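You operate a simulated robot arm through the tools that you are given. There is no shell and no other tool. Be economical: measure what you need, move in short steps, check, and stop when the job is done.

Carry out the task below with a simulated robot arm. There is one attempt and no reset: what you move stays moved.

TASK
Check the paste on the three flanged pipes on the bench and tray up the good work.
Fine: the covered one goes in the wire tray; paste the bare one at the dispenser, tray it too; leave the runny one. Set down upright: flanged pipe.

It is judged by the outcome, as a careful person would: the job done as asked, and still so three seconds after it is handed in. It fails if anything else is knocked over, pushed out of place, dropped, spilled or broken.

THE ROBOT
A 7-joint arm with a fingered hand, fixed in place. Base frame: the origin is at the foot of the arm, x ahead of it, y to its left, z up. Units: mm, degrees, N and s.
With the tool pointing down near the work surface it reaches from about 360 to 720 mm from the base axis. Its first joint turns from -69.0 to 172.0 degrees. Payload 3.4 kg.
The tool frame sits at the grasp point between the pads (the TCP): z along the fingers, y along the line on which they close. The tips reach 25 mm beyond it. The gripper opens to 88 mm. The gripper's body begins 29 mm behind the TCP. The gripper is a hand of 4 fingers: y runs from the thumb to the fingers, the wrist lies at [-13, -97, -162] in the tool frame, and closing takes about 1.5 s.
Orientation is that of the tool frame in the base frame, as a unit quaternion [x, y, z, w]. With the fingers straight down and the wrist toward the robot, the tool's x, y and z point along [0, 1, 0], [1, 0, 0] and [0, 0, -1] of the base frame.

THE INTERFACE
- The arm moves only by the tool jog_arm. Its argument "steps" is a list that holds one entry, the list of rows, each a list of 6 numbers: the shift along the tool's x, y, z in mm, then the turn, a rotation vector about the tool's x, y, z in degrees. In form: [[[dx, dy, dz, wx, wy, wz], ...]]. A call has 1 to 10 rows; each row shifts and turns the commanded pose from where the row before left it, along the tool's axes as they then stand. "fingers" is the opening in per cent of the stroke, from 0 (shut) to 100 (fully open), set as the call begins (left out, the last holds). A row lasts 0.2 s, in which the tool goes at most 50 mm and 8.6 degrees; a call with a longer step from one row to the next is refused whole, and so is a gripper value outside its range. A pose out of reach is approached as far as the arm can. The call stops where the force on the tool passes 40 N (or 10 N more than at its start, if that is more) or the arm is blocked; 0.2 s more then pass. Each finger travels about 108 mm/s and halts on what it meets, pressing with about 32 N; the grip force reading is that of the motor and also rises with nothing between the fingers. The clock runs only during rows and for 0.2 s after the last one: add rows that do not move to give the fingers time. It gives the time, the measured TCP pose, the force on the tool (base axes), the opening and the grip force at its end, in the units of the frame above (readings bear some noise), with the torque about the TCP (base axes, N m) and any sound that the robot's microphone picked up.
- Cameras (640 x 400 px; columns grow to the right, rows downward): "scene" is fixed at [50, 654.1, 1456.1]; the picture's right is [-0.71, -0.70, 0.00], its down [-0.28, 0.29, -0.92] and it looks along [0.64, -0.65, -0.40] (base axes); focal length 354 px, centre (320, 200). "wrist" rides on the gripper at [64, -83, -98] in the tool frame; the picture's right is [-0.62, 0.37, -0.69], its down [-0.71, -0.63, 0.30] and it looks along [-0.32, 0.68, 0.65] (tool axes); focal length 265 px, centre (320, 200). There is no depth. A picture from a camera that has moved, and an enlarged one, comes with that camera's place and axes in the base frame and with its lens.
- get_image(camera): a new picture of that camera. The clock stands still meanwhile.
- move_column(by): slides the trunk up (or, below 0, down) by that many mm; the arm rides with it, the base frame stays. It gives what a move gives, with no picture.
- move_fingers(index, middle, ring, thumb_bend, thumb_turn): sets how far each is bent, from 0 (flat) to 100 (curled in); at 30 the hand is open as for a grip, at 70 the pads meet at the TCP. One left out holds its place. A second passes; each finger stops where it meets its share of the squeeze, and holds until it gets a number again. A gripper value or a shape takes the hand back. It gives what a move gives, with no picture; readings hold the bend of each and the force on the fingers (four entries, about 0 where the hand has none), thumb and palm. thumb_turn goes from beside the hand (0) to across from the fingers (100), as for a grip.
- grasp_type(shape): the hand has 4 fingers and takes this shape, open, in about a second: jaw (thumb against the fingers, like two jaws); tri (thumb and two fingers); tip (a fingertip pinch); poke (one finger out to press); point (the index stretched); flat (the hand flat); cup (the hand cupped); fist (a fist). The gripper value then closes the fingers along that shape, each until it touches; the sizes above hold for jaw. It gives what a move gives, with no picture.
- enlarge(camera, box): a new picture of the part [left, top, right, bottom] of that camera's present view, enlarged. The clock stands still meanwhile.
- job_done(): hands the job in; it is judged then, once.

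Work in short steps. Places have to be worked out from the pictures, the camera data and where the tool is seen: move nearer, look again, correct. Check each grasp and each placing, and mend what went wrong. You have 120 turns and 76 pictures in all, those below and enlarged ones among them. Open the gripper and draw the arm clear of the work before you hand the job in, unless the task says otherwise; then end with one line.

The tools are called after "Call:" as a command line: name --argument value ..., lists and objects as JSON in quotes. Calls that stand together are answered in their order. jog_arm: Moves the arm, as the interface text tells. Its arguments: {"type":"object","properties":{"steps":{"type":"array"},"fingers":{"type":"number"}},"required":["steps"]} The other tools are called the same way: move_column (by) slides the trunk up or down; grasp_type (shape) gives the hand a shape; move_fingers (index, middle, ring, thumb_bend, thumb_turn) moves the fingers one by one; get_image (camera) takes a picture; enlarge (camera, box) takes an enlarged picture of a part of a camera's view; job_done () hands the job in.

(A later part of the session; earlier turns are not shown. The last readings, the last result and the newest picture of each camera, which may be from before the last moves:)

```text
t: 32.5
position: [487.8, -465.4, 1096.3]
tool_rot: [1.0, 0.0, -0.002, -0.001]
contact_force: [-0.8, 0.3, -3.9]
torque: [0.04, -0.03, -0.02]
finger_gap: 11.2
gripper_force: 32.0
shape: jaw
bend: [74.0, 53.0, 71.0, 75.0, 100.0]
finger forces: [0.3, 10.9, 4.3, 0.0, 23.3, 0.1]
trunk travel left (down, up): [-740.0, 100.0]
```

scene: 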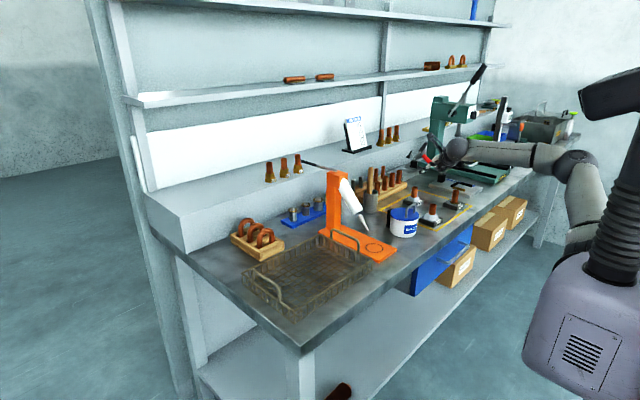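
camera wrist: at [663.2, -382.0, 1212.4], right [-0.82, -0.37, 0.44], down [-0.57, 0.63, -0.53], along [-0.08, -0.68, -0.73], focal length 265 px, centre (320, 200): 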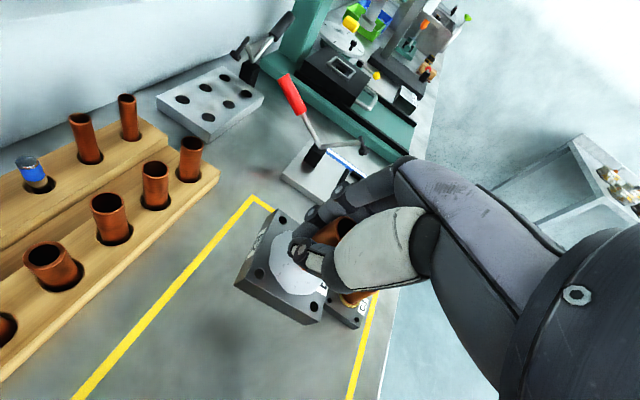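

Now I swing toward the tray at this height, turning the hand back to its natural yaw along the way.

Call:
jog_arm --steps '[[[0, -35, 0, 0, 0, -7.5], [4.6, -34.7, 0, 0, 0, -7.5], [9.1, -33.8, 0, 0, 0, -7.5], [13.4, -32.3, 0, 0, 0, -7.5], [17.5, -30.3, 0, 0, 0, -7.5], [21.3, -27.8, 0, 0, 0, -7.5], [24.7, -24.7, 0, 0, 0, -7.5], [27.8, -21.3, 0, 0, 0, -7.5], [30.3, -17.5, 0, 0, 0, -7.5], [32.3, -13.4, 0, 0, 0, -7.5]]]'

Call:
jog_arm --steps '[[[33.8, -9.1, 0, 0, 0, -7.5], [34.7, -4.6, 0, 0, 0, -7.5], [35, 0, 0, 0, 0, 0], [35, 0, 0, 0, 0, 0], [35, 0, 0, 0, 0, 0], [35, 0, 0, 0, 0, 0], [0, 0, 0, 0, 0, 0]]]'

Call:
get_image --camera "wrist"

Call:
get_image --camera "scene"

```text
t: 34.8
position: [483.8, -115.2, 1095.5]
tool_rot: [0.793, 0.61, -0.001, -0.001]
contact_force: [-0.3, 0.0, -3.5]
torque: [0.05, 0.02, 0.01]
finger_gap: 11.7
gripper_force: 32.1
shape: jaw
bend: [74.0, 53.0, 71.0, 75.0, 100.0]
finger forces: [0.5, 10.8, 5.3, 0.0, 24.3, 0.1]
trunk travel left (down, up): [-740.0, 100.0]
```

```text
t: 36.4
position: [482.5, 95.8, 1098.9]
tool_rot: [0.707, 0.708, 0.0, -0.002]
contact_force: [0.1, 0.1, -3.8]
torque: [0.07, 0.0, -0.01]
finger_gap: 11.7
gripper_force: 32.0
shape: jaw
bend: [74.0, 53.0, 71.0, 75.0, 100.0]
finger forces: [0.5, 10.8, 5.4, 0.1, 24.5, 0.0]
trunk travel left (down, up): [-740.0, 100.0]
```

```text
35 pictures are left
camera wrist: at [400.8, 159.6, 1197.4], right [0.37, -0.62, 0.69], down [-0.63, -0.71, -0.3], along [0.68, -0.32, -0.66], focal length 265 px, centre (320, 200)
```

wrist: 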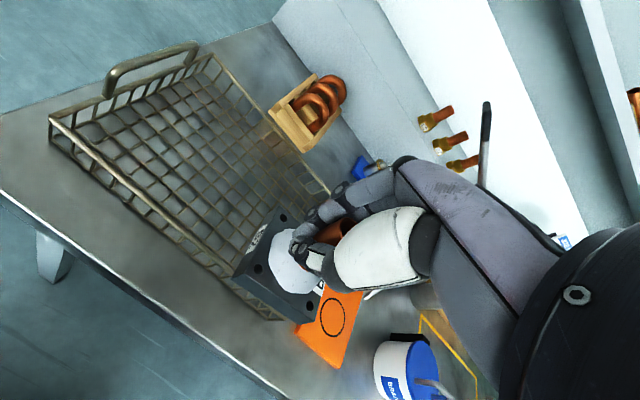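

```text
34 pictures are left
```

scene: 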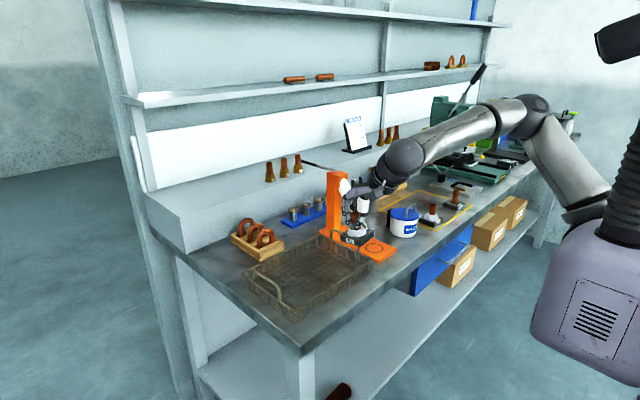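

B2 came through well. The tray spans about x 494–666 and y 30–258. I check in a close scene view how upright the part is.

Call:
enlarge --camera "scene" --box '[320, 180, 400, 250]'

Call:
enlarge --camera "wrist" --box '[220, 180, 400, 330]'

```text
5.71 times, centred on (360, 215) of scene
camera zoom: at [50.0, 654.1, 1456.1], right [-0.71, -0.7, 0.0], down [-0.28, 0.29, -0.92], along [0.64, -0.65, -0.4], focal length 2021 px, centre (91, 114)
```

zoom: 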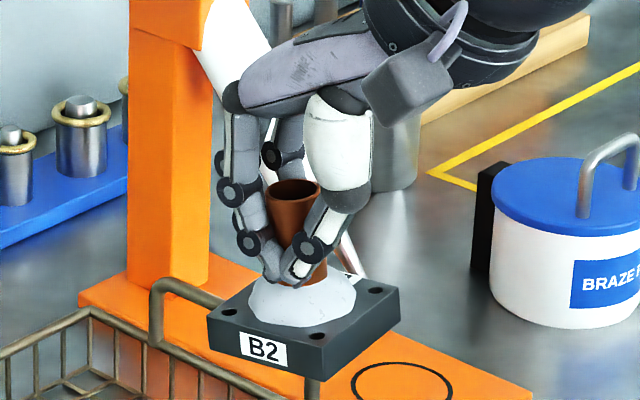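

```text
2.67 times, centred on (310, 255) of wrist
camera zoom: at [400.8, 159.6, 1197.4], right [0.37, -0.62, 0.69], down [-0.63, -0.71, -0.3], along [0.68, -0.32, -0.66], focal length 708 px, centre (347, 53)
```

zoom: 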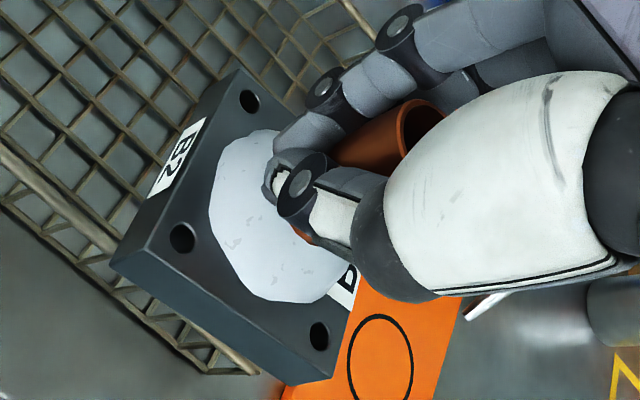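

The flange normal works out within a few degrees of vertical, which is good enough to set down. I move over the left half of the tray, around (580,190).

Call:
jog_arm --steps '[[[24, 24, 0, 0, 0, 0], [24, 24, 0, 0, 0, 0], [24, 24, 0, 0, 0, 0], [24, 24, 0, 0, 0, 0], [0, 0, 0, 0, 0, 0]]]'

Call:
move_column --by -90

Call:
enlarge --camera "scene" --box '[230, 170, 390, 320]'

Call:
get_image --camera "wrist"

```text
t: 37.5
position: [582.3, 189.6, 1096.8]
tool_rot: [0.707, 0.707, -0.002, -0.002]
contact_force: [0.1, 0.1, -4.6]
torque: [0.04, 0.03, 0.0]
finger_gap: 11.3
gripper_force: 31.8
shape: jaw
bend: [74.0, 53.0, 71.0, 75.0, 100.0]
finger forces: [0.3, 10.7, 5.7, 0.0, 24.7, 0.1]
trunk travel left (down, up): [-740.0, 100.0]
```

```text
t: 38.8
position: [581.7, 191.0, 1007.8]
tool_rot: [0.707, 0.707, -0.001, -0.001]
contact_force: [0.2, 0.5, -3.7]
torque: [0.02, -0.01, -0.03]
finger_gap: 11.6
gripper_force: 32.4
shape: jaw
bend: [74.0, 53.0, 71.0, 75.0, 100.0]
finger forces: [0.4, 10.8, 5.6, 0.0, 24.7, 0.0]
trunk travel left (down, up): [-650.0, 190.0]
```

```text
2.67 times, centred on (310, 245) of scene
camera zoom: at [50.0, 654.1, 1456.1], right [-0.71, -0.7, 0.0], down [-0.28, 0.29, -0.92], along [0.64, -0.65, -0.4], focal length 943 px, centre (347, 80)
```

zoom: 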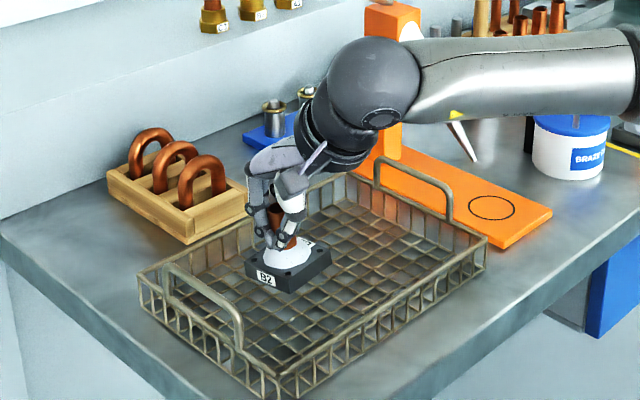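

```text
30 pictures are left
camera wrist: at [499.8, 255.8, 1106.4], right [0.37, -0.62, 0.69], down [-0.63, -0.71, -0.3], along [0.68, -0.32, -0.66], focal length 265 px, centre (320, 200)
```

wrist: 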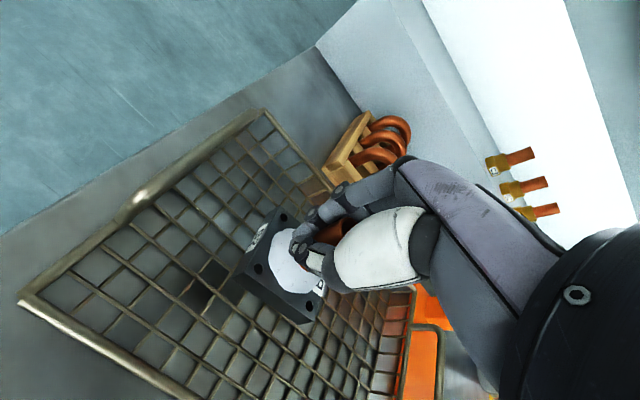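

B2 is well inside the tray and clear of the rim and handles. I lower further, then touch down in small steps, watching the force.

Call:
move_column --by -30

Call:
jog_arm --steps '[[[0, 0, 3, 0, 0, 0], [0, 0, 3, 0, 0, 0], [0, 0, 3, 0, 0, 0], [0, 0, 0, 0, 0, 0]]]'

```text
t: 39.5
position: [581.6, 191.4, 976.3]
tool_rot: [0.707, 0.707, -0.001, -0.001]
contact_force: [0.1, -0.6, -4.8]
torque: [0.03, 0.0, 0.03]
finger_gap: 11.5
gripper_force: 32.1
shape: jaw
bend: [74.0, 53.0, 71.0, 75.0, 100.0]
finger forces: [0.4, 10.8, 5.6, 0.0, 24.7, 0.0]
trunk travel left (down, up): [-620.0, 220.0]
```

```text
t: 40.5
position: [581.6, 190.7, 968.8]
tool_rot: [0.707, 0.707, 0.0, -0.002]
contact_force: [-0.5, 1.1, -4.0]
torque: [0.03, 0.02, 0.02]
finger_gap: 11.6
gripper_force: 32.4
shape: jaw
bend: [74.0, 53.0, 71.0, 75.0, 100.0]
finger forces: [0.4, 10.8, 5.7, 0.0, 24.7, 0.0]
trunk travel left (down, up): [-620.0, 220.0]
```

No contact yet. I go on down in 2 mm steps.

Call:
jog_arm --steps '[[[0, 0, 2, 0, 0, 0], [0, 0, 2, 0, 0, 0], [0, 0, 0, 0, 0, 0]]]'

Call:
jog_arm --steps '[[[0, 0, 2, 0, 0, 0], [0, 0, 2, 0, 0, 0], [0, 0, 0, 0, 0, 0]]]'

Call:
enlarge --camera "scene" --box '[280, 210, 340, 260]'

```text
t: 41.4
position: [584.3, 191.3, 964.2]
tool_rot: [0.707, 0.707, -0.001, -0.001]
contact_force: [0.8, -0.8, -4.2]
torque: [0.04, 0.02, -0.03]
finger_gap: 11.7
gripper_force: 31.7
shape: jaw
bend: [74.0, 53.0, 71.0, 75.0, 100.0]
finger forces: [0.4, 10.7, 5.6, 0.1, 24.8, 0.0]
trunk travel left (down, up): [-620.0, 220.0]
```

```text
t: 42.1
position: [581.0, 191.1, 960.8]
tool_rot: [0.707, 0.708, -0.001, 0.0]
contact_force: [-0.8, -1.3, -0.7]
torque: [0.04, -0.06, 0.0]
finger_gap: 11.8
gripper_force: 31.5
shape: jaw
bend: [74.0, 53.0, 71.0, 75.0, 100.0]
finger forces: [0.0, 11.3, 5.2, 0.0, 25.0, 0.0]
trunk travel left (down, up): [-620.0, 220.0]
```

```text
8.00 times, centred on (310, 235) of scene
camera zoom: at [50.0, 654.1, 1456.1], right [-0.71, -0.7, 0.0], down [-0.28, 0.29, -0.92], along [0.64, -0.65, -0.4], focal length 2830 px, centre (400, -80)
```

zoom: 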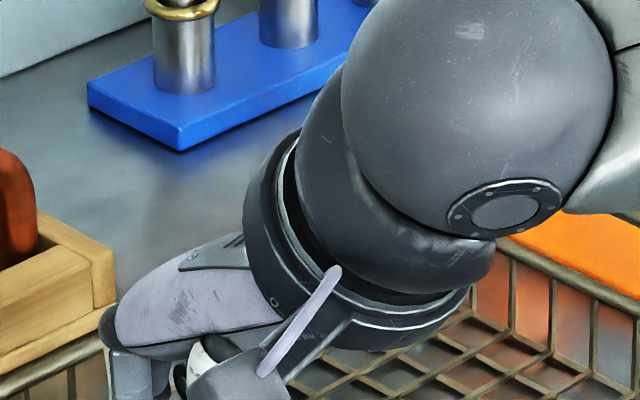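

The weight has come off (-4 to -0.7 N), so it has touched. I press 1.5 mm more to seat it, then open.

Call:
jog_arm --steps '[[[0, 0, 1.5, 0, 0, 0], [0, 0, 0, 0, 0, 0]]]'

Call:
jog_arm --steps '[[[0, 0, 0, 0, 0, 0], [0, 0, 0, 0, 0, 0], [0, 0, 0, 0, 0, 0], [0, 0, 0, 0, 0, 0], [0, 0, 0, 0, 0, 0], [0, 0, 0, 0, 0, 0]]]' --fingers 100

Call:
enlarge --camera "scene" --box '[260, 220, 340, 280]'

```text
t: 42.8
position: [581.6, 192.0, 959.3]
tool_rot: [0.707, 0.707, 0.0, 0.0]
contact_force: [-0.1, -0.6, 0.4]
torque: [0.04, -0.04, 0.02]
finger_gap: 11.7
gripper_force: 32.2
shape: jaw
bend: [74.0, 53.0, 71.0, 75.0, 100.0]
finger forces: [0.0, 11.6, 5.3, 0.1, 25.3, 0.0]
trunk travel left (down, up): [-620.0, 220.0]
```

```text
t: 44.1
position: [581.7, 191.2, 959.5]
tool_rot: [0.707, 0.707, -0.001, -0.001]
contact_force: [-0.7, -0.4, 0.5]
torque: [0.01, 0.01, 0.0]
finger_gap: 87.6
gripper_force: 0.0
shape: jaw
bend: [30.0, 30.0, 30.0, 30.0, 98.0]
finger forces: [0.0, 0.0, 0.0, 0.1, 0.0, 0.0]
trunk travel left (down, up): [-620.0, 220.0]
```

```text
6.67 times, centred on (300, 250) of scene
camera zoom: at [50.0, 654.1, 1456.1], right [-0.71, -0.7, 0.0], down [-0.28, 0.29, -0.92], along [0.64, -0.65, -0.4], focal length 2358 px, centre (453, -133)
```

zoom: 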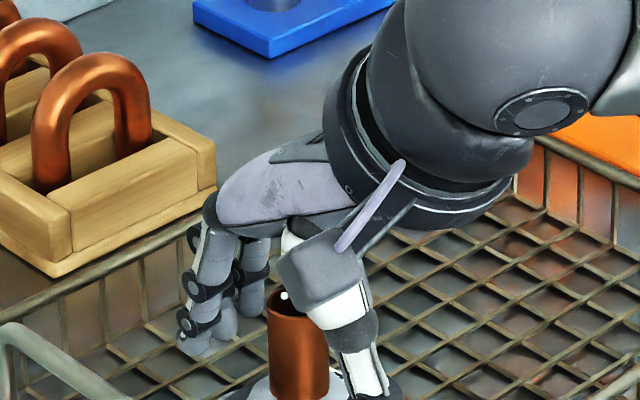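

The pipe stands upright and free. I raise straight up with the trunk and check.

Call:
move_column --by 140

Call:
enlarge --camera "scene" --box '[230, 190, 390, 320]'

```text
t: 45.8
position: [581.6, 192.2, 1099.0]
tool_rot: [0.707, 0.707, 0.0, -0.001]
contact_force: [-0.6, 0.0, 0.4]
torque: [-0.02, 0.01, 0.01]
finger_gap: 87.6
gripper_force: 0.1
shape: jaw
bend: [30.0, 30.0, 30.0, 30.0, 98.0]
finger forces: [0.0, 0.0, 0.1, 0.0, 0.0, 0.0]
trunk travel left (down, up): [-760.0, 80.0]
```

```text
3.08 times, centred on (310, 255) of scene
camera zoom: at [50.0, 654.1, 1456.1], right [-0.71, -0.7, 0.0], down [-0.28, 0.29, -0.92], along [0.64, -0.65, -0.4], focal length 1088 px, centre (351, 31)
```

zoom: 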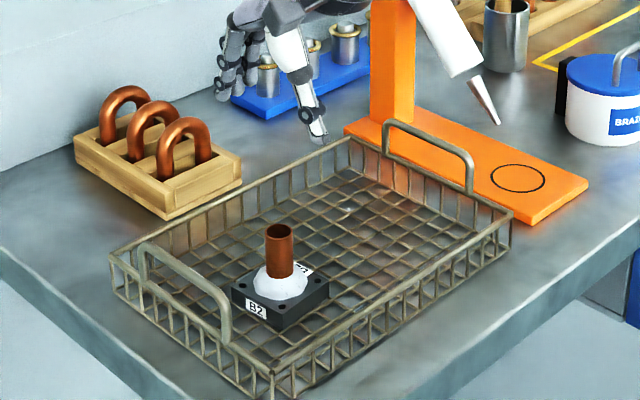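

B2 sits upright in the tray. Now C3: I pull back, swing across at the same height and turn the yaw as before.

Call:
jog_arm --steps '[[[0, -34, 0, 0, 0, 0], [0, -34, 0, 0, 0, 0], [0, -34, 0, 0, 0, 0], [-34, 0, 0, 0, 0, 0], [-34, 0, 0, 0, 0, 0], [-34, 0, 0, 0, 0, 0], [-34, 0, 0, 0, 0, 0], [-34, 0, 0, 0, 0, 0], [-34, 0, 0, 0, 0, 0], [-34, 0, 0, 0, 0, 0]]]'

Call:
jog_arm --steps '[[[-35, 0, 0, 0, 0, 7.5], [-34.7, 4.6, 0, 0, 0, 7.5], [-33.8, 9.1, 0, 0, 0, 7.5], [-32.3, 13.4, 0, 0, 0, 7.5], [-30.3, 17.5, 0, 0, 0, 7.5], [-27.8, 21.3, 0, 0, 0, 7.5], [-24.7, 24.7, 0, 0, 0, 7.5], [-21.3, 27.8, 0, 0, 0, 7.5], [-17.5, 30.3, 0, 0, 0, 7.5], [-13.4, 32.3, 0, 0, 0, 7.5]]]'

Call:
jog_arm --steps '[[[-9.1, 33.8, 0, 0, 0, 7.5], [-4.6, 34.7, 0, 0, 0, 7.5], [13, 30, 0, 0, 0, 0], [13, 30, 0, 0, 0, 0], [13, 25, 0, 0, 0, 0], [0, 0, 0, 0, 0, 0]]]'

Call:
get_image --camera "wrist"

```text
t: 48.0
position: [478.6, -46.8, 1100.2]
tool_rot: [0.706, 0.708, 0.0, -0.002]
contact_force: [0.1, 0.1, 0.3]
torque: [-0.03, 0.0, 0.0]
finger_gap: 87.6
gripper_force: 0.1
shape: jaw
bend: [30.0, 30.0, 30.0, 30.0, 98.0]
finger forces: [0.0, 0.1, 0.1, 0.1, 0.1, 0.0]
trunk travel left (down, up): [-760.0, 80.0]
```

```text
t: 50.2
position: [481.2, -396.2, 1098.7]
tool_rot: [0.992, 0.13, -0.001, -0.001]
contact_force: [-0.4, -0.2, -0.2]
torque: [0.01, -0.04, -0.04]
finger_gap: 87.6
gripper_force: 0.1
shape: jaw
bend: [30.0, 30.0, 30.0, 30.0, 98.0]
finger forces: [0.0, 0.0, 0.0, 0.0, 0.0, 0.0]
trunk travel left (down, up): [-760.0, 80.0]
```

```text
t: 51.6
position: [517.7, -550.9, 1099.3]
tool_rot: [1.0, 0.0, -0.001, 0.0]
contact_force: [0.2, -0.4, 0.1]
torque: [-0.02, 0.0, 0.0]
finger_gap: 87.4
gripper_force: 0.1
shape: jaw
bend: [30.0, 30.0, 30.0, 30.0, 98.0]
finger forces: [0.0, 0.0, 0.1, 0.0, 0.0, 0.0]
trunk travel left (down, up): [-760.0, 80.0]
```

```text
26 pictures are left
camera wrist: at [583.8, -466.9, 1197.6], right [-0.62, -0.37, 0.69], down [-0.72, 0.63, -0.3], along [-0.32, -0.68, -0.65], focal length 265 px, centre (320, 200)
```

wrist: 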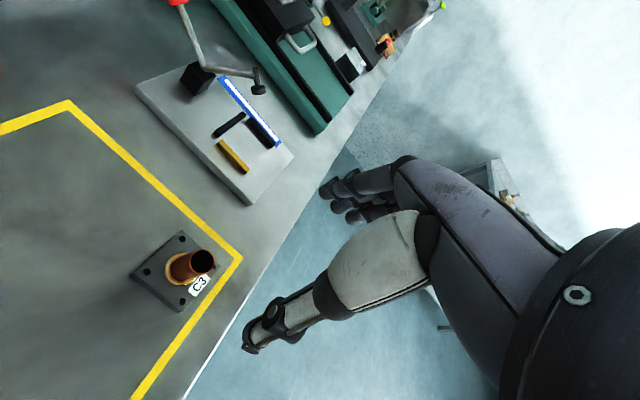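

The pipe top works out at (536,-551). I shift 10 mm outward, so that the pipe lies 8 mm toward the index side as in the good grip, and descend.

Call:
jog_arm --steps '[[[10, 0, 0, 0, 0, 0], [0, 0, 0, 0, 0, 0]]]'

Call:
move_column --by -125

Call:
get_image --camera "wrist"

```text
t: 52.2
position: [528.4, -551.1, 1099.4]
tool_rot: [1.0, 0.0, 0.0, 0.0]
contact_force: [0.3, 0.4, 0.9]
torque: [0.02, 0.02, 0.03]
finger_gap: 87.9
gripper_force: 0.1
shape: jaw
bend: [30.0, 30.0, 30.0, 30.0, 98.0]
finger forces: [0.0, 0.0, 0.0, 0.0, 0.0, 0.0]
trunk travel left (down, up): [-760.0, 80.0]
```

```text
t: 53.8
position: [527.8, -550.6, 974.5]
tool_rot: [1.0, -0.001, -0.001, 0.001]
contact_force: [-0.3, 0.0, 0.1]
torque: [0.03, -0.03, 0.03]
finger_gap: 87.6
gripper_force: 0.1
shape: jaw
bend: [30.0, 30.0, 30.0, 30.0, 98.0]
finger forces: [0.0, 0.1, 0.0, 0.1, 0.0, 0.1]
trunk travel left (down, up): [-635.0, 205.0]
```

```text
25 pictures are left
camera wrist: at [593.8, -466.5, 1072.8], right [-0.62, -0.37, 0.69], down [-0.72, 0.63, -0.3], along [-0.33, -0.68, -0.65], focal length 265 px, centre (320, 200)
```

wrist: 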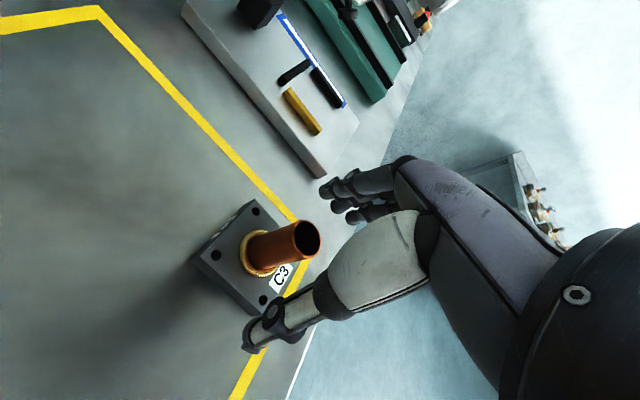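

The alignment is good. I lower to TCP z ≈ 949 and close.

Call:
move_column --by -26

Call:
jog_arm --steps '[[[0, 0, 0, 0, 0, 0], [0, 0, 0, 0, 0, 0], [0, 0, 0, 0, 0, 0], [0, 0, 0, 0, 0, 0], [0, 0, 0, 0, 0, 0], [0, 0, 0, 0, 0, 0], [0, 0, 0, 0, 0, 0], [0, 0, 0, 0, 0, 0], [0, 0, 0, 0, 0, 0]]]' --fingers 0

Call:
enlarge --camera "wrist" --box '[220, 180, 400, 330]'

```text
t: 54.5
position: [528.5, -550.9, 947.8]
tool_rot: [1.0, 0.0, -0.001, -0.001]
contact_force: [0.2, -0.9, -0.3]
torque: [0.05, 0.01, 0.01]
finger_gap: 87.8
gripper_force: 0.1
shape: jaw
bend: [30.0, 30.0, 30.0, 30.0, 98.0]
finger forces: [0.0, 0.0, 0.0, 0.0, 0.1, 0.0]
trunk travel left (down, up): [-609.0, 231.0]
```

```text
t: 56.5
position: [529.0, -551.0, 947.7]
tool_rot: [1.0, 0.0, 0.0, 0.001]
contact_force: [-0.1, -0.5, -0.1]
torque: [-0.06, 0.0, -0.05]
finger_gap: 7.6
gripper_force: 32.0
shape: jaw
bend: [73.0, 71.0, 70.0, 75.0, 100.0]
finger forces: [21.7, 0.0, 0.0, 0.0, 23.9, 0.0]
trunk travel left (down, up): [-609.0, 231.0]
```

```text
2.67 times, centred on (310, 255) of wrist
camera zoom: at [593.8, -466.8, 1046.7], right [-0.62, -0.37, 0.69], down [-0.72, 0.63, -0.3], along [-0.33, -0.68, -0.65], focal length 708 px, centre (347, 53)
```

zoom: 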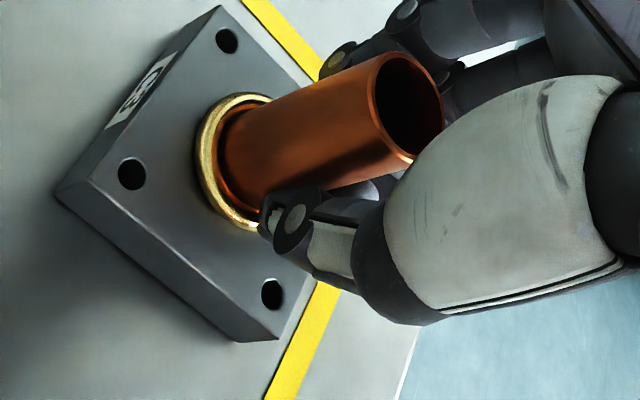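

This time the pipe squeezed out on the +x side. The ideal offset is about 3 mm. I open, shift +5 mm in x and -4 mm in y, and close again.

Call:
jog_arm --steps '[[[0, 0, 0, 0, 0, 0], [0, 0, 0, 0, 0, 0], [0, 0, 0, 0, 0, 0], [0, 0, 0, 0, 0, 0], [0, 0, 0, 0, 0, 0], [0, 0, 0, 0, 0, 0], [2.5, 2, 0, 0, 0, 0], [2.5, 2, 0, 0, 0, 0], [0, 0, 0, 0, 0, 0]]]' --fingers 100

Call:
jog_arm --steps '[[[0, 0, 0, 0, 0, 0], [0, 0, 0, 0, 0, 0], [0, 0, 0, 0, 0, 0], [0, 0, 0, 0, 0, 0], [0, 0, 0, 0, 0, 0], [0, 0, 0, 0, 0, 0], [0, 0, 0, 0, 0, 0], [0, 0, 0, 0, 0, 0], [0, 0, 0, 0, 0, 0]]]' --fingers 0

Call:
enlarge --camera "wrist" --box '[220, 180, 400, 330]'

```text
t: 58.5
position: [534.8, -555.3, 948.8]
tool_rot: [1.0, 0.0, -0.001, 0.0]
contact_force: [-0.3, -0.2, 0.1]
torque: [-0.01, 0.01, -0.02]
finger_gap: 87.7
gripper_force: 0.1
shape: jaw
bend: [30.0, 30.0, 30.0, 30.0, 98.0]
finger forces: [0.0, 0.0, 0.0, 0.0, 0.0, 0.1]
trunk travel left (down, up): [-609.0, 231.0]
```

```text
t: 60.5
position: [535.0, -555.5, 948.8]
tool_rot: [1.0, 0.0, 0.0, -0.001]
contact_force: [0.0, 0.7, -0.8]
torque: [-0.02, -0.01, -0.03]
finger_gap: 14.3
gripper_force: 32.7
shape: jaw
bend: [73.0, 63.0, 69.0, 75.0, 100.0]
finger forces: [18.3, 8.0, 0.0, 0.0, 27.0, 0.0]
trunk travel left (down, up): [-609.0, 231.0]
```

```text
2.67 times, centred on (310, 255) of wrist
camera zoom: at [600.2, -470.8, 1046.6], right [-0.62, -0.37, 0.69], down [-0.72, 0.63, -0.3], along [-0.33, -0.68, -0.65], focal length 708 px, centre (347, 53)
```

zoom: 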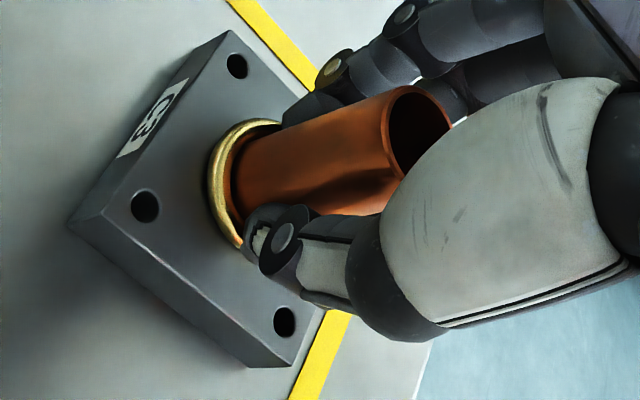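

The grip is better, but the middle finger is still only half on the pipe. One more 4 mm shift for a firmer grip.

Call:
jog_arm --steps '[[[0, 0, 0, 0, 0, 0], [0, 0, 0, 0, 0, 0], [0, 0, 0, 0, 0, 0], [0, 0, 0, 0, 0, 0], [0, 0, 0, 0, 0, 0], [0, 0, 0, 0, 0, 0], [2.5, 0, 0, 0, 0, 0], [2.5, 0, 0, 0, 0, 0], [0, 0, 0, 0, 0, 0]]]' --fingers 100

Call:
jog_arm --steps '[[[0, 0, 0, 0, 0, 0], [0, 0, 0, 0, 0, 0], [0, 0, 0, 0, 0, 0], [0, 0, 0, 0, 0, 0], [0, 0, 0, 0, 0, 0], [0, 0, 0, 0, 0, 0], [0, 0, 0, 0, 0, 0], [0, 0, 0, 0, 0, 0], [0, 0, 0, 0, 0, 0]]]' --fingers 0

```text
t: 62.5
position: [539.7, -554.7, 948.0]
tool_rot: [1.0, 0.0, -0.001, -0.001]
contact_force: [-0.8, -0.4, 0.7]
torque: [0.01, 0.02, 0.03]
finger_gap: 87.6
gripper_force: 0.1
shape: jaw
bend: [30.0, 30.0, 30.0, 30.0, 98.0]
finger forces: [0.0, 0.2, 0.1, 0.0, 0.0, 0.0]
trunk travel left (down, up): [-609.0, 231.0]
```

```text
t: 64.5
position: [538.9, -554.7, 948.9]
tool_rot: [1.0, 0.0, -0.001, -0.001]
contact_force: [-0.6, 0.4, -0.2]
torque: [-0.04, 0.0, -0.01]
finger_gap: 14.2
gripper_force: 32.0
shape: jaw
bend: [74.0, 55.0, 62.0, 74.0, 100.0]
finger forces: [14.5, 11.5, 0.0, 0.1, 24.0, 0.0]
trunk travel left (down, up): [-609.0, 231.0]
```

The middle finger is now at 55 with 11.5 N and the thumb at 24 N, much like the B2 grip. I do a test lift.

Call:
move_column --by 15

Call:
enlarge --camera "scene" --box '[425, 170, 485, 220]'

```text
t: 65.1
position: [539.6, -555.2, 962.3]
tool_rot: [1.0, 0.0, -0.002, -0.001]
contact_force: [0.1, 0.0, -3.2]
torque: [0.0, -0.01, 0.01]
finger_gap: 14.1
gripper_force: 31.8
shape: jaw
bend: [74.0, 55.0, 62.0, 74.0, 100.0]
finger forces: [15.1, 11.0, 0.0, 0.0, 23.5, 0.1]
trunk travel left (down, up): [-624.0, 216.0]
```

```text
8.00 times, centred on (455, 195) of scene
camera zoom: at [50.0, 654.1, 1456.1], right [-0.71, -0.7, 0.0], down [-0.28, 0.29, -0.92], along [0.64, -0.65, -0.4], focal length 2830 px, centre (-760, 240)
```

zoom: 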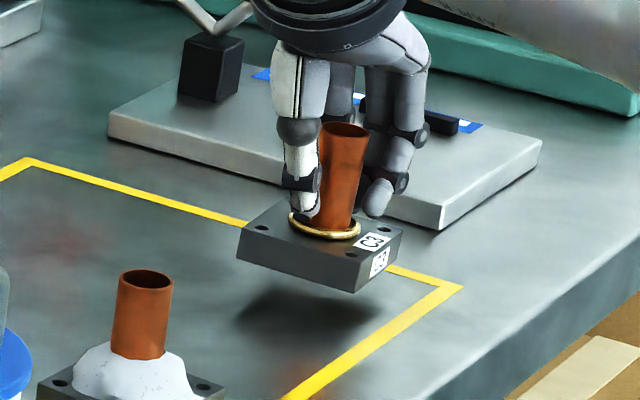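

C3 is held well and nearly upright. I rise with the trunk, pull back to x ≈ 480 and travel to in front of the dispenser, keeping this yaw.

Call:
move_column --by 138

Call:
jog_arm --steps '[[[-20, 0, 0, 0, 0, 0], [-30, 0, 0, 0, 0, 0], [-25, -20, 0, 0, 0, 0], [0, -33, 0, 0, 0, 0], [0, -33, 0, 0, 0, 0], [0, -33, 0, 0, 0, 0], [0, -33, 0, 0, 0, 0], [0, -33, 0, 0, 0, 0], [0, -33, 0, 0, 0, 0], [0, -33, 0, 0, 0, 0]]]'

Call:
jog_arm --steps '[[[0, -33, 0, 0, 0, 0], [0, -33, 0, 0, 0, 0], [0, -33, 0, 0, 0, 0], [0, -33, 0, 0, 0, 0], [0, -33, 0, 0, 0, 0], [0, -33, 0, 0, 0, 0], [0, -13, 0, 0, 0, 0], [0, 0, 0, 0, 0, 0]]]'

Call:
get_image --camera "wrist"

```text
t: 66.8
position: [541.7, -556.1, 1100.3]
tool_rot: [1.0, 0.001, -0.002, -0.001]
contact_force: [-0.2, -0.2, -4.4]
torque: [0.0, 0.01, -0.01]
finger_gap: 14.4
gripper_force: 32.0
shape: jaw
bend: [74.0, 55.0, 62.0, 74.0, 100.0]
finger forces: [15.1, 11.1, 0.0, 0.1, 23.5, 0.0]
trunk travel left (down, up): [-762.0, 78.0]
```

```text
t: 69.0
position: [464.5, -303.1, 1099.2]
tool_rot: [1.0, 0.0, -0.002, 0.0]
contact_force: [-0.6, 0.1, -3.5]
torque: [0.03, -0.01, 0.01]
finger_gap: 13.7
gripper_force: 32.0
shape: jaw
bend: [74.0, 54.0, 63.0, 75.0, 100.0]
finger forces: [13.4, 13.5, 0.1, 0.0, 22.5, 0.0]
trunk travel left (down, up): [-762.0, 78.0]
```

```text
t: 70.8
position: [462.7, -93.0, 1101.3]
tool_rot: [1.0, 0.0, -0.002, 0.0]
contact_force: [0.0, -0.8, -4.7]
torque: [0.01, 0.01, -0.01]
finger_gap: 13.8
gripper_force: 31.9
shape: jaw
bend: [74.0, 54.0, 63.0, 75.0, 100.0]
finger forces: [13.1, 13.7, 0.0, 0.0, 22.4, 0.1]
trunk travel left (down, up): [-762.0, 78.0]
```

```text
21 pictures are left
camera wrist: at [528.4, -8.7, 1199.8], right [-0.62, -0.37, 0.69], down [-0.72, 0.63, -0.3], along [-0.33, -0.68, -0.65], focal length 265 px, centre (320, 200)
```

wrist: 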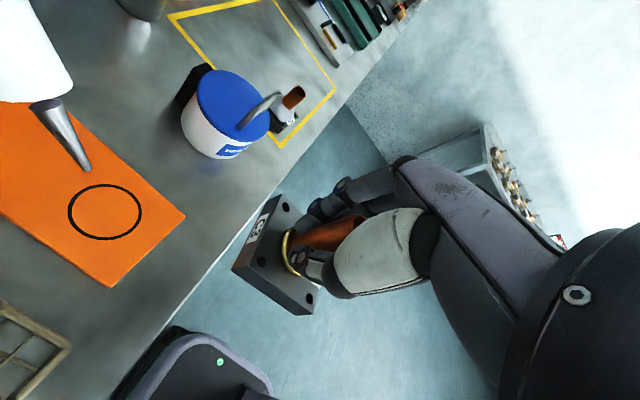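

The circle works out at (562,-93) and the nozzle tip at about (588,-94,955). The joint sits about (-2,-3) from the TCP. I lower in front of the base and will then slide in under the nozzle from the front.

Call:
jog_arm --steps '[[[14, 0, 0, 0, 0, 0], [14, -4, 0, 0, 0, 0], [0, 0, 0, 0, 0, 0]]]'

Call:
move_column --by -138

Call:
jog_arm --steps '[[[10, 0, 0, 0, 0, 0], [10, 0, 0, 0, 0, 0], [10, 0, 0, 0, 0, 0], [10, 0, 0, 0, 0, 0], [0, 0, 0, 0, 0, 0]]]'

Call:
enlarge --camera "scene" --box '[320, 190, 420, 265]'

Call:
get_image --camera "wrist"

```text
t: 71.6
position: [490.0, -87.4, 1101.1]
tool_rot: [1.0, 0.001, -0.001, 0.0]
contact_force: [0.1, 0.0, -3.6]
torque: [0.04, -0.04, -0.02]
finger_gap: 14.0
gripper_force: 31.5
shape: jaw
bend: [74.0, 54.0, 63.0, 75.0, 100.0]
finger forces: [13.2, 14.0, 0.0, 0.1, 22.4, 0.1]
trunk travel left (down, up): [-762.0, 78.0]
```

```text
t: 73.2
position: [491.2, -87.0, 963.7]
tool_rot: [1.0, 0.0, -0.002, 0.001]
contact_force: [0.2, 0.3, -4.0]
torque: [0.02, -0.04, -0.01]
finger_gap: 14.0
gripper_force: 31.5
shape: jaw
bend: [74.0, 54.0, 63.0, 75.0, 100.0]
finger forces: [13.2, 13.9, 0.0, 0.0, 22.5, 0.1]
trunk travel left (down, up): [-624.0, 216.0]
```

```text
t: 74.4
position: [533.1, -87.5, 963.9]
tool_rot: [1.0, 0.002, -0.002, 0.0]
contact_force: [-0.5, 0.2, -3.9]
torque: [0.04, -0.03, 0.0]
finger_gap: 13.9
gripper_force: 31.9
shape: jaw
bend: [74.0, 53.0, 63.0, 75.0, 100.0]
finger forces: [13.3, 14.0, 0.0, 0.0, 22.3, 0.1]
trunk travel left (down, up): [-624.0, 216.0]
```

```text
5.33 times, centred on (370, 228) of scene
camera zoom: at [50.0, 654.1, 1456.1], right [-0.71, -0.7, 0.0], down [-0.28, 0.29, -0.92], along [0.64, -0.65, -0.4], focal length 1886 px, centre (53, 53)
```

zoom: 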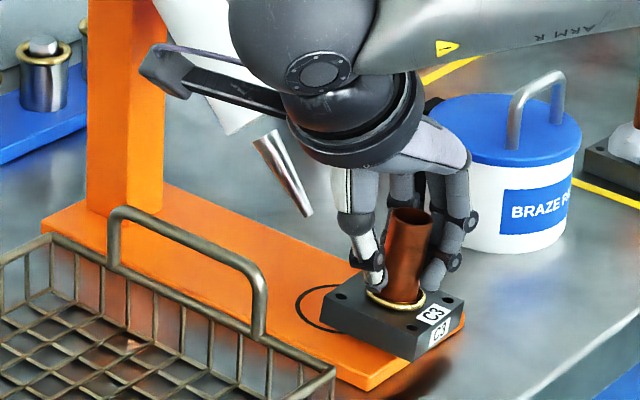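

```text
19 pictures are left
camera wrist: at [597.3, -2.9, 1062.7], right [-0.62, -0.37, 0.69], down [-0.72, 0.63, -0.3], along [-0.33, -0.68, -0.65], focal length 265 px, centre (320, 200)
```

wrist: 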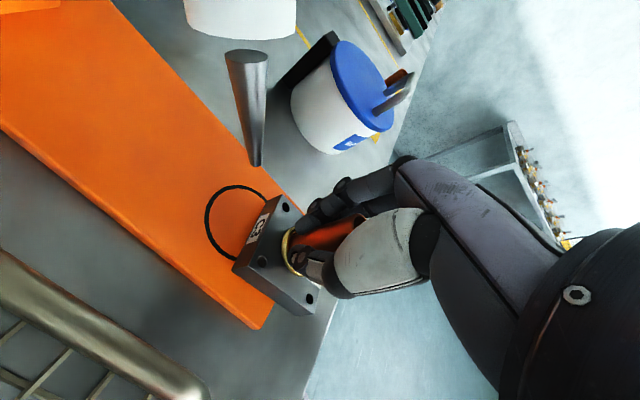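

All matches: nozzle tip near (586,-94,957) and target TCP (563,-91). I slide in 20 mm gently, then check the clearance.

Call:
jog_arm --steps '[[[5, 1, 0, 0, 0, 0], [5, 1, 0, 0, 0, 0], [5, 1, 0, 0, 0, 0], [5, 1, 0, 0, 0, 0], [0, 0, 0, 0, 0, 0]]]'

Call:
enlarge --camera "wrist" --box '[200, 100, 400, 330]'

```text
t: 75.6
position: [551.3, -93.7, 964.6]
tool_rot: [1.0, -0.001, -0.002, 0.0]
contact_force: [-0.1, 0.5, -3.2]
torque: [0.03, -0.01, -0.02]
finger_gap: 14.0
gripper_force: 31.9
shape: jaw
bend: [74.0, 53.0, 63.0, 75.0, 100.0]
finger forces: [13.6, 14.1, 0.1, 0.0, 22.2, 0.0]
trunk travel left (down, up): [-624.0, 216.0]
```

```text
1.74 times, centred on (300, 215) of wrist
camera zoom: at [616.6, -8.3, 1062.2], right [-0.62, -0.37, 0.69], down [-0.72, 0.63, -0.3], along [-0.33, -0.68, -0.65], focal length 462 px, centre (355, 174)
```

zoom: 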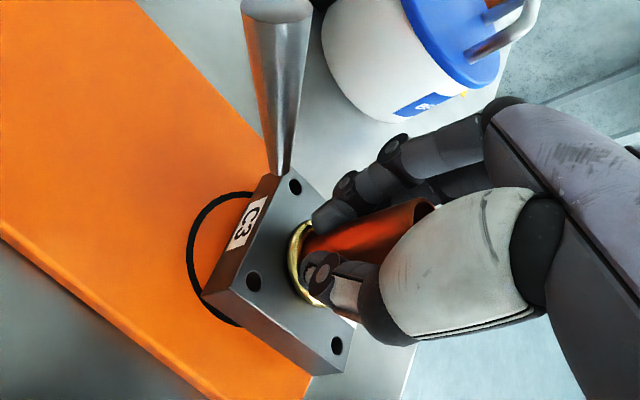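

The clearance looks adequate, with the index tip to the -y side of the nozzle. I go the last 11 mm in small steps.

Call:
jog_arm --steps '[[[3, 0, 0, 0, 0, 0], [3, 0, 0, 0, 0, 0], [3, 0, 0, 0, 0, 0], [2, 0, 0, 0, 0, 0], [0, 0, 0, 0, 0, 0]]]'

Call:
jog_arm --steps '[[[0, 0, 2.5, 0, 0, 0], [0, 0, 2.5, 0, 0, 0], [0, 0, 0, 0, 0, 0]]]'

```text
t: 76.8
position: [561.3, -90.5, 962.8]
tool_rot: [1.0, 0.0, -0.002, 0.0]
contact_force: [-0.5, -0.1, -4.2]
torque: [0.06, -0.02, 0.0]
finger_gap: 13.8
gripper_force: 32.3
shape: jaw
bend: [74.0, 53.0, 63.0, 75.0, 100.0]
finger forces: [13.6, 14.1, 0.1, 0.0, 22.3, 0.1]
trunk travel left (down, up): [-624.0, 216.0]
```

```text
t: 77.6
position: [561.7, -90.0, 958.8]
tool_rot: [1.0, -0.001, -0.001, 0.0]
contact_force: [1.0, 1.9, 2.3]
torque: [-0.13, 0.01, 0.0]
finger_gap: 14.4
gripper_force: 31.6
shape: jaw
bend: [74.0, 53.0, 63.0, 75.0, 100.0]
finger forces: [13.9, 14.5, 0.0, 0.0, 24.6, 0.0]
trunk travel left (down, up): [-624.0, 216.0]
```

It has touched down. I press 1.5 mm more to level it, then open and look.

Call:
jog_arm --steps '[[[0, 0, 1.5, 0, 0, 0], [0, 0, 0, 0, 0, 0]]]'

Call:
jog_arm --steps '[[[0, 0, 0, 0, 0, 0], [0, 0, 0, 0, 0, 0], [0, 0, 0, 0, 0, 0], [0, 0, 0, 0, 0, 0], [0, 0, 0, 0, 0, 0], [0, 0, 0, 0, 0, 0]]]' --fingers 100

Call:
get_image --camera "wrist"

```text
t: 78.2
position: [562.1, -89.6, 958.2]
tool_rot: [1.0, 0.001, 0.0, 0.0]
contact_force: [0.8, 3.2, 4.7]
torque: [-0.12, 0.03, -0.05]
finger_gap: 14.4
gripper_force: 31.7
shape: jaw
bend: [74.0, 53.0, 63.0, 75.0, 100.0]
finger forces: [14.0, 14.8, 0.1, 0.0, 26.1, 0.0]
trunk travel left (down, up): [-624.0, 216.0]
```

```text
t: 79.6
position: [561.2, -91.3, 957.8]
tool_rot: [1.0, 0.0, 0.0, 0.0]
contact_force: [0.1, 0.5, 0.6]
torque: [0.01, 0.02, 0.01]
finger_gap: 87.6
gripper_force: 0.0
shape: jaw
bend: [30.0, 30.0, 30.0, 30.0, 98.0]
finger forces: [0.1, 0.0, 0.0, 0.0, 0.0, 0.1]
trunk travel left (down, up): [-624.0, 216.0]
```

```text
17 pictures are left
camera wrist: at [627.5, -6.8, 1055.6], right [-0.62, -0.37, 0.69], down [-0.72, 0.63, -0.3], along [-0.33, -0.68, -0.65], focal length 265 px, centre (320, 200)
```

wrist: 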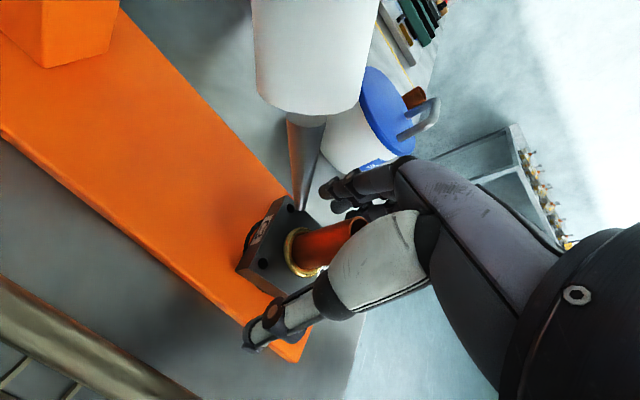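

C3 stands upright in the circle, with its joint under the nozzle. I raise the hand straight up off the pipe.

Call:
move_column --by 60

Call:
jog_arm --steps '[[[-25, 0, 0, 0, 0, 0], [-40, 0, 0, 0, 0, 0], [-40, 0, -20, 0, 0, 0], [0, 0, -40, 0, 0, 0], [0, 0, -40, 0, 0, 0], [0, 0, 0, 0, 0, 0]]]'

Call:
enlarge --camera "scene" --box '[270, 140, 420, 270]'

```text
t: 80.6
position: [562.3, -91.0, 1016.2]
tool_rot: [1.0, -0.001, -0.001, 0.0]
contact_force: [-0.5, 0.9, 0.3]
torque: [-0.05, -0.01, 0.0]
finger_gap: 87.7
gripper_force: 0.0
shape: jaw
bend: [30.0, 30.0, 30.0, 30.0, 98.0]
finger forces: [0.0, 0.0, 0.0, 0.0, 0.1, 0.1]
trunk travel left (down, up): [-684.0, 156.0]
```

```text
t: 82.0
position: [457.7, -90.9, 1114.7]
tool_rot: [1.0, 0.0, -0.002, 0.0]
contact_force: [0.5, 0.0, 0.0]
torque: [0.01, 0.03, 0.0]
finger_gap: 87.8
gripper_force: 0.0
shape: jaw
bend: [30.0, 30.0, 30.0, 30.0, 98.0]
finger forces: [0.1, 0.0, 0.0, 0.0, 0.0, 0.1]
trunk travel left (down, up): [-684.0, 156.0]
```

```text
3.08 times, centred on (345, 205) of scene
camera zoom: at [50.0, 654.1, 1456.1], right [-0.71, -0.7, 0.0], down [-0.28, 0.29, -0.92], along [0.64, -0.65, -0.4], focal length 1088 px, centre (243, 185)
```

zoom: 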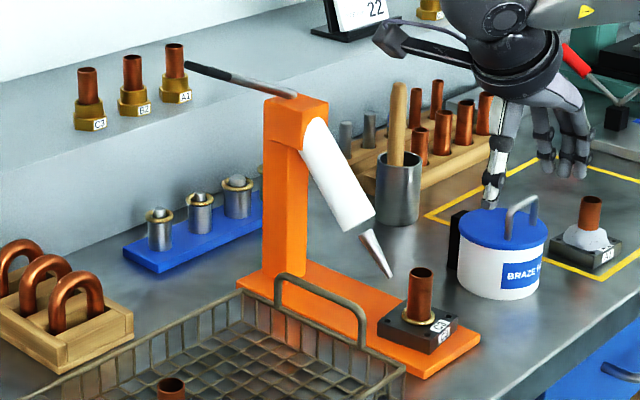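

C3 stands under the nozzle. Now the lever: I close the hand, raise it, turn back to the natural yaw and tilt the fingers forward to press the lever's grip near (733,8,1155) from above.

Call:
move_column --by 110

Call:
jog_arm --steps '[[[0, -8, 0, 0, 0, -7.5], [1, -8, 0, 0, 0, -7.5], [2, -8, 0, 0, 0, -7.5], [3, -7.5, 0, 0, 0, -7.5], [4, -7, 0, 0, 0, -7.5], [5, -6.5, 0, 0, 0, -7.5], [5.5, -5.5, 0, 0, 0, -7.5], [6.5, -5, 0, 0, 0, -7.5], [7, -4, 0, 0, 0, -7.5], [7.5, -3, 0, 0, 0, -7.5]]]' --fingers 0

Call:
jog_arm --steps '[[[8, -2, 0, 0, 0, -7.5], [8, -1, 0, 0, 0, -7.5], [0, 0, 0, -8.5, 0, 0], [0, 0, 0, -8.5, 0, 0], [0, 0, 0, -8.5, 0, 0], [0, 0, 0, -8.5, 0, 0], [0, 0, 0, -8.5, 0, 0], [0, 0, 0, 0, 0, 0]]]'

```text
t: 83.4
position: [456.1, -90.1, 1225.2]
tool_rot: [1.0, 0.0, -0.001, 0.0]
contact_force: [-0.9, 0.3, 0.0]
torque: [-0.02, -0.02, 0.01]
finger_gap: 87.6
gripper_force: 0.1
shape: jaw
bend: [30.0, 30.0, 30.0, 30.0, 98.0]
finger forces: [0.0, 0.0, 0.0, 0.0, 0.0, 0.0]
trunk travel left (down, up): [-794.0, 46.0]
```

```text
t: 85.6
position: [456.8, -7.7, 1225.8]
tool_rot: [0.792, 0.61, -0.001, 0.0]
contact_force: [-0.2, 0.7, 0.4]
torque: [-0.01, 0.01, -0.01]
finger_gap: 0.0
gripper_force: 31.8
shape: jaw
bend: [70.0, 70.0, 70.0, 72.0, 100.0]
finger forces: [0.0, 0.0, 0.1, 0.0, 0.0, 0.0]
trunk travel left (down, up): [-794.0, 46.0]
```

```text
t: 87.4
position: [456.6, 6.2, 1224.0]
tool_rot: [0.659, 0.659, 0.258, 0.255]
contact_force: [-0.5, -0.6, -0.2]
torque: [0.0, -0.02, 0.01]
finger_gap: 0.2
gripper_force: 32.3
shape: jaw
bend: [70.0, 70.0, 70.0, 72.0, 100.0]
finger forces: [0.0, 0.1, 0.0, 0.1, 0.1, 0.0]
trunk travel left (down, up): [-794.0, 46.0]
```

The tilt is right, with the fingers pointing forward and down. I move forward toward the lever at z ≈ 1224 and look.

Call:
jog_arm --steps '[[[0, 29, 26.6, 0, 0, 0], [0, 29, 26.6, 0, 0, 0], [0, 29, 26.6, 0, 0, 0], [0, 29, 26.6, 0, 0, 0], [0, 29, 26.6, 0, 0, 0], [0, 29, 26.6, 0, 0, 0], [0, 0, 0, 0, 0, 0]]]'

Call:
get_image --camera "wrist"

Call:
enlarge --camera "scene" --box '[270, 100, 420, 220]'

```text
t: 89.0
position: [694.2, 5.7, 1226.9]
tool_rot: [0.659, 0.66, 0.256, 0.256]
contact_force: [0.3, -1.0, -0.3]
torque: [-0.01, 0.02, 0.05]
finger_gap: 0.0
gripper_force: 31.8
shape: jaw
bend: [70.0, 70.0, 70.0, 72.0, 100.0]
finger forces: [0.1, 0.0, 0.1, 0.0, 0.0, 0.1]
trunk travel left (down, up): [-794.0, 46.0]
```

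```text
15 pictures are left
camera wrist: at [566.6, 70.5, 1243.5], right [-0.19, -0.62, 0.76], down [-0.26, -0.71, -0.65], along [0.95, -0.32, -0.02], focal length 265 px, centre (320, 200)
```

wrist: 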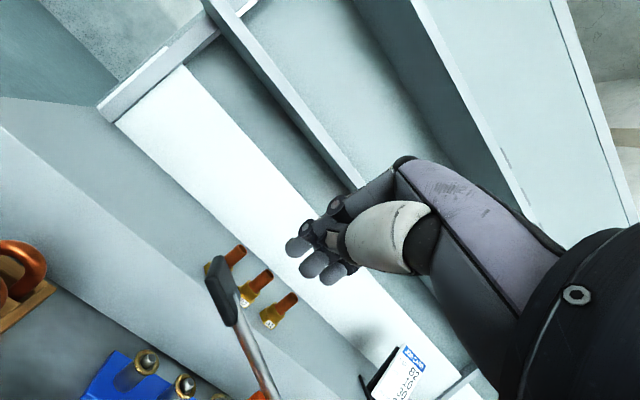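

```text
3.33 times, centred on (345, 160) of scene
camera zoom: at [50.0, 654.1, 1456.1], right [-0.71, -0.7, 0.0], down [-0.28, 0.29, -0.92], along [0.64, -0.65, -0.4], focal length 1179 px, centre (237, 333)
```

zoom: 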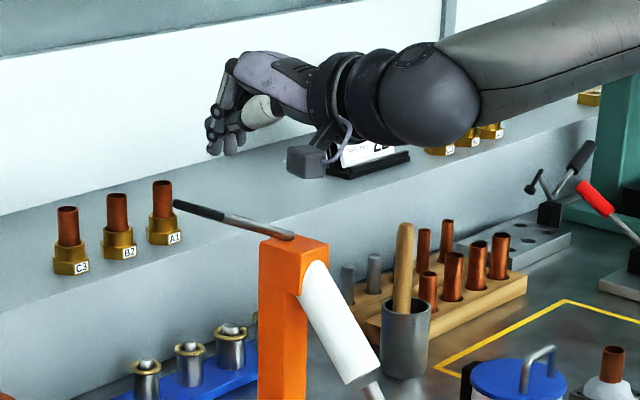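

The lever tip is confirmed at about (735,27,1162). I move forward 32 mm and go down to just above the lever.

Call:
jog_arm --steps '[[[0, 12, 11, 0, 0, 0], [1, 12, 11, 0, 0, 0], [0, -10, 11, 0, 0, 0], [0, -10, 11, 0, 0, 0], [0, -6, 7, 0, 0, 0], [0, 0, 0, 0, 0, 0]]]'

Call:
enlarge --camera "scene" --box '[290, 120, 370, 190]'

```text
t: 90.4
position: [725.9, 7.2, 1184.4]
tool_rot: [0.659, 0.66, 0.256, 0.255]
contact_force: [0.0, 0.1, 0.8]
torque: [0.0, -0.01, -0.01]
finger_gap: 0.0
gripper_force: 31.5
shape: jaw
bend: [70.0, 70.0, 70.0, 72.0, 100.0]
finger forces: [0.0, 0.1, 0.1, 0.0, 0.1, 0.1]
trunk travel left (down, up): [-794.0, 46.0]
```

```text
5.71 times, centred on (330, 155) of scene
camera zoom: at [50.0, 654.1, 1456.1], right [-0.71, -0.7, 0.0], down [-0.28, 0.29, -0.92], along [0.64, -0.65, -0.4], focal length 2021 px, centre (263, 457)
```

zoom: 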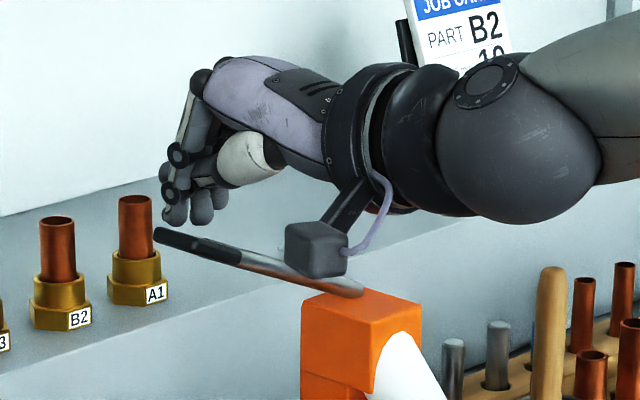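

The fingertips hang just above the lever grip. I press down in small steps, watching the force and the sound.

Call:
jog_arm --steps '[[[0, -3.4, 3.7, 0, 0, 0], [0, -3.4, 3.7, 0, 0, 0], [0, -3.4, 3.7, 0, 0, 0], [0, -3.4, 3.7, 0, 0, 0], [0, -3.4, 3.7, 0, 0, 0]]]'

```text
t: 91.6
position: [725.6, 8.8, 1159.8]
tool_rot: [0.66, 0.659, 0.255, 0.255]
contact_force: [0.6, 0.4, 0.4]
torque: [0.0, 0.04, -0.02]
finger_gap: 0.1
gripper_force: 32.1
shape: jaw
bend: [70.0, 70.0, 70.0, 72.0, 100.0]
finger forces: [0.6, 1.1, 0.0, 0.0, 0.0, 0.0]
trunk travel left (down, up): [-794.0, 46.0]
```

Call:
enlarge --camera "scene" --box '[300, 140, 350, 190]'

```text
8.00 times, centred on (325, 165) of scene
camera zoom: at [50.0, 654.1, 1456.1], right [-0.71, -0.7, 0.0], down [-0.28, 0.29, -0.92], along [0.64, -0.65, -0.4], focal length 2830 px, centre (280, 480)
```

zoom: 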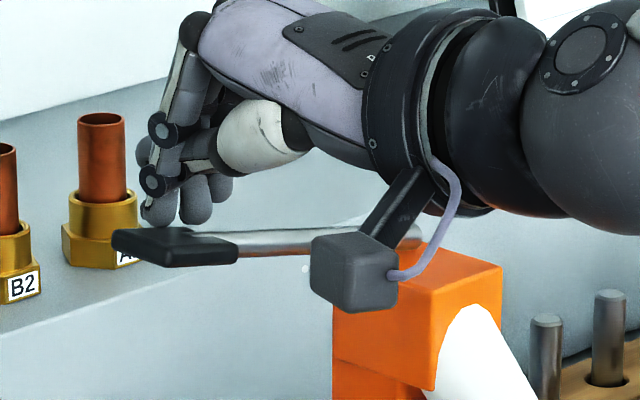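

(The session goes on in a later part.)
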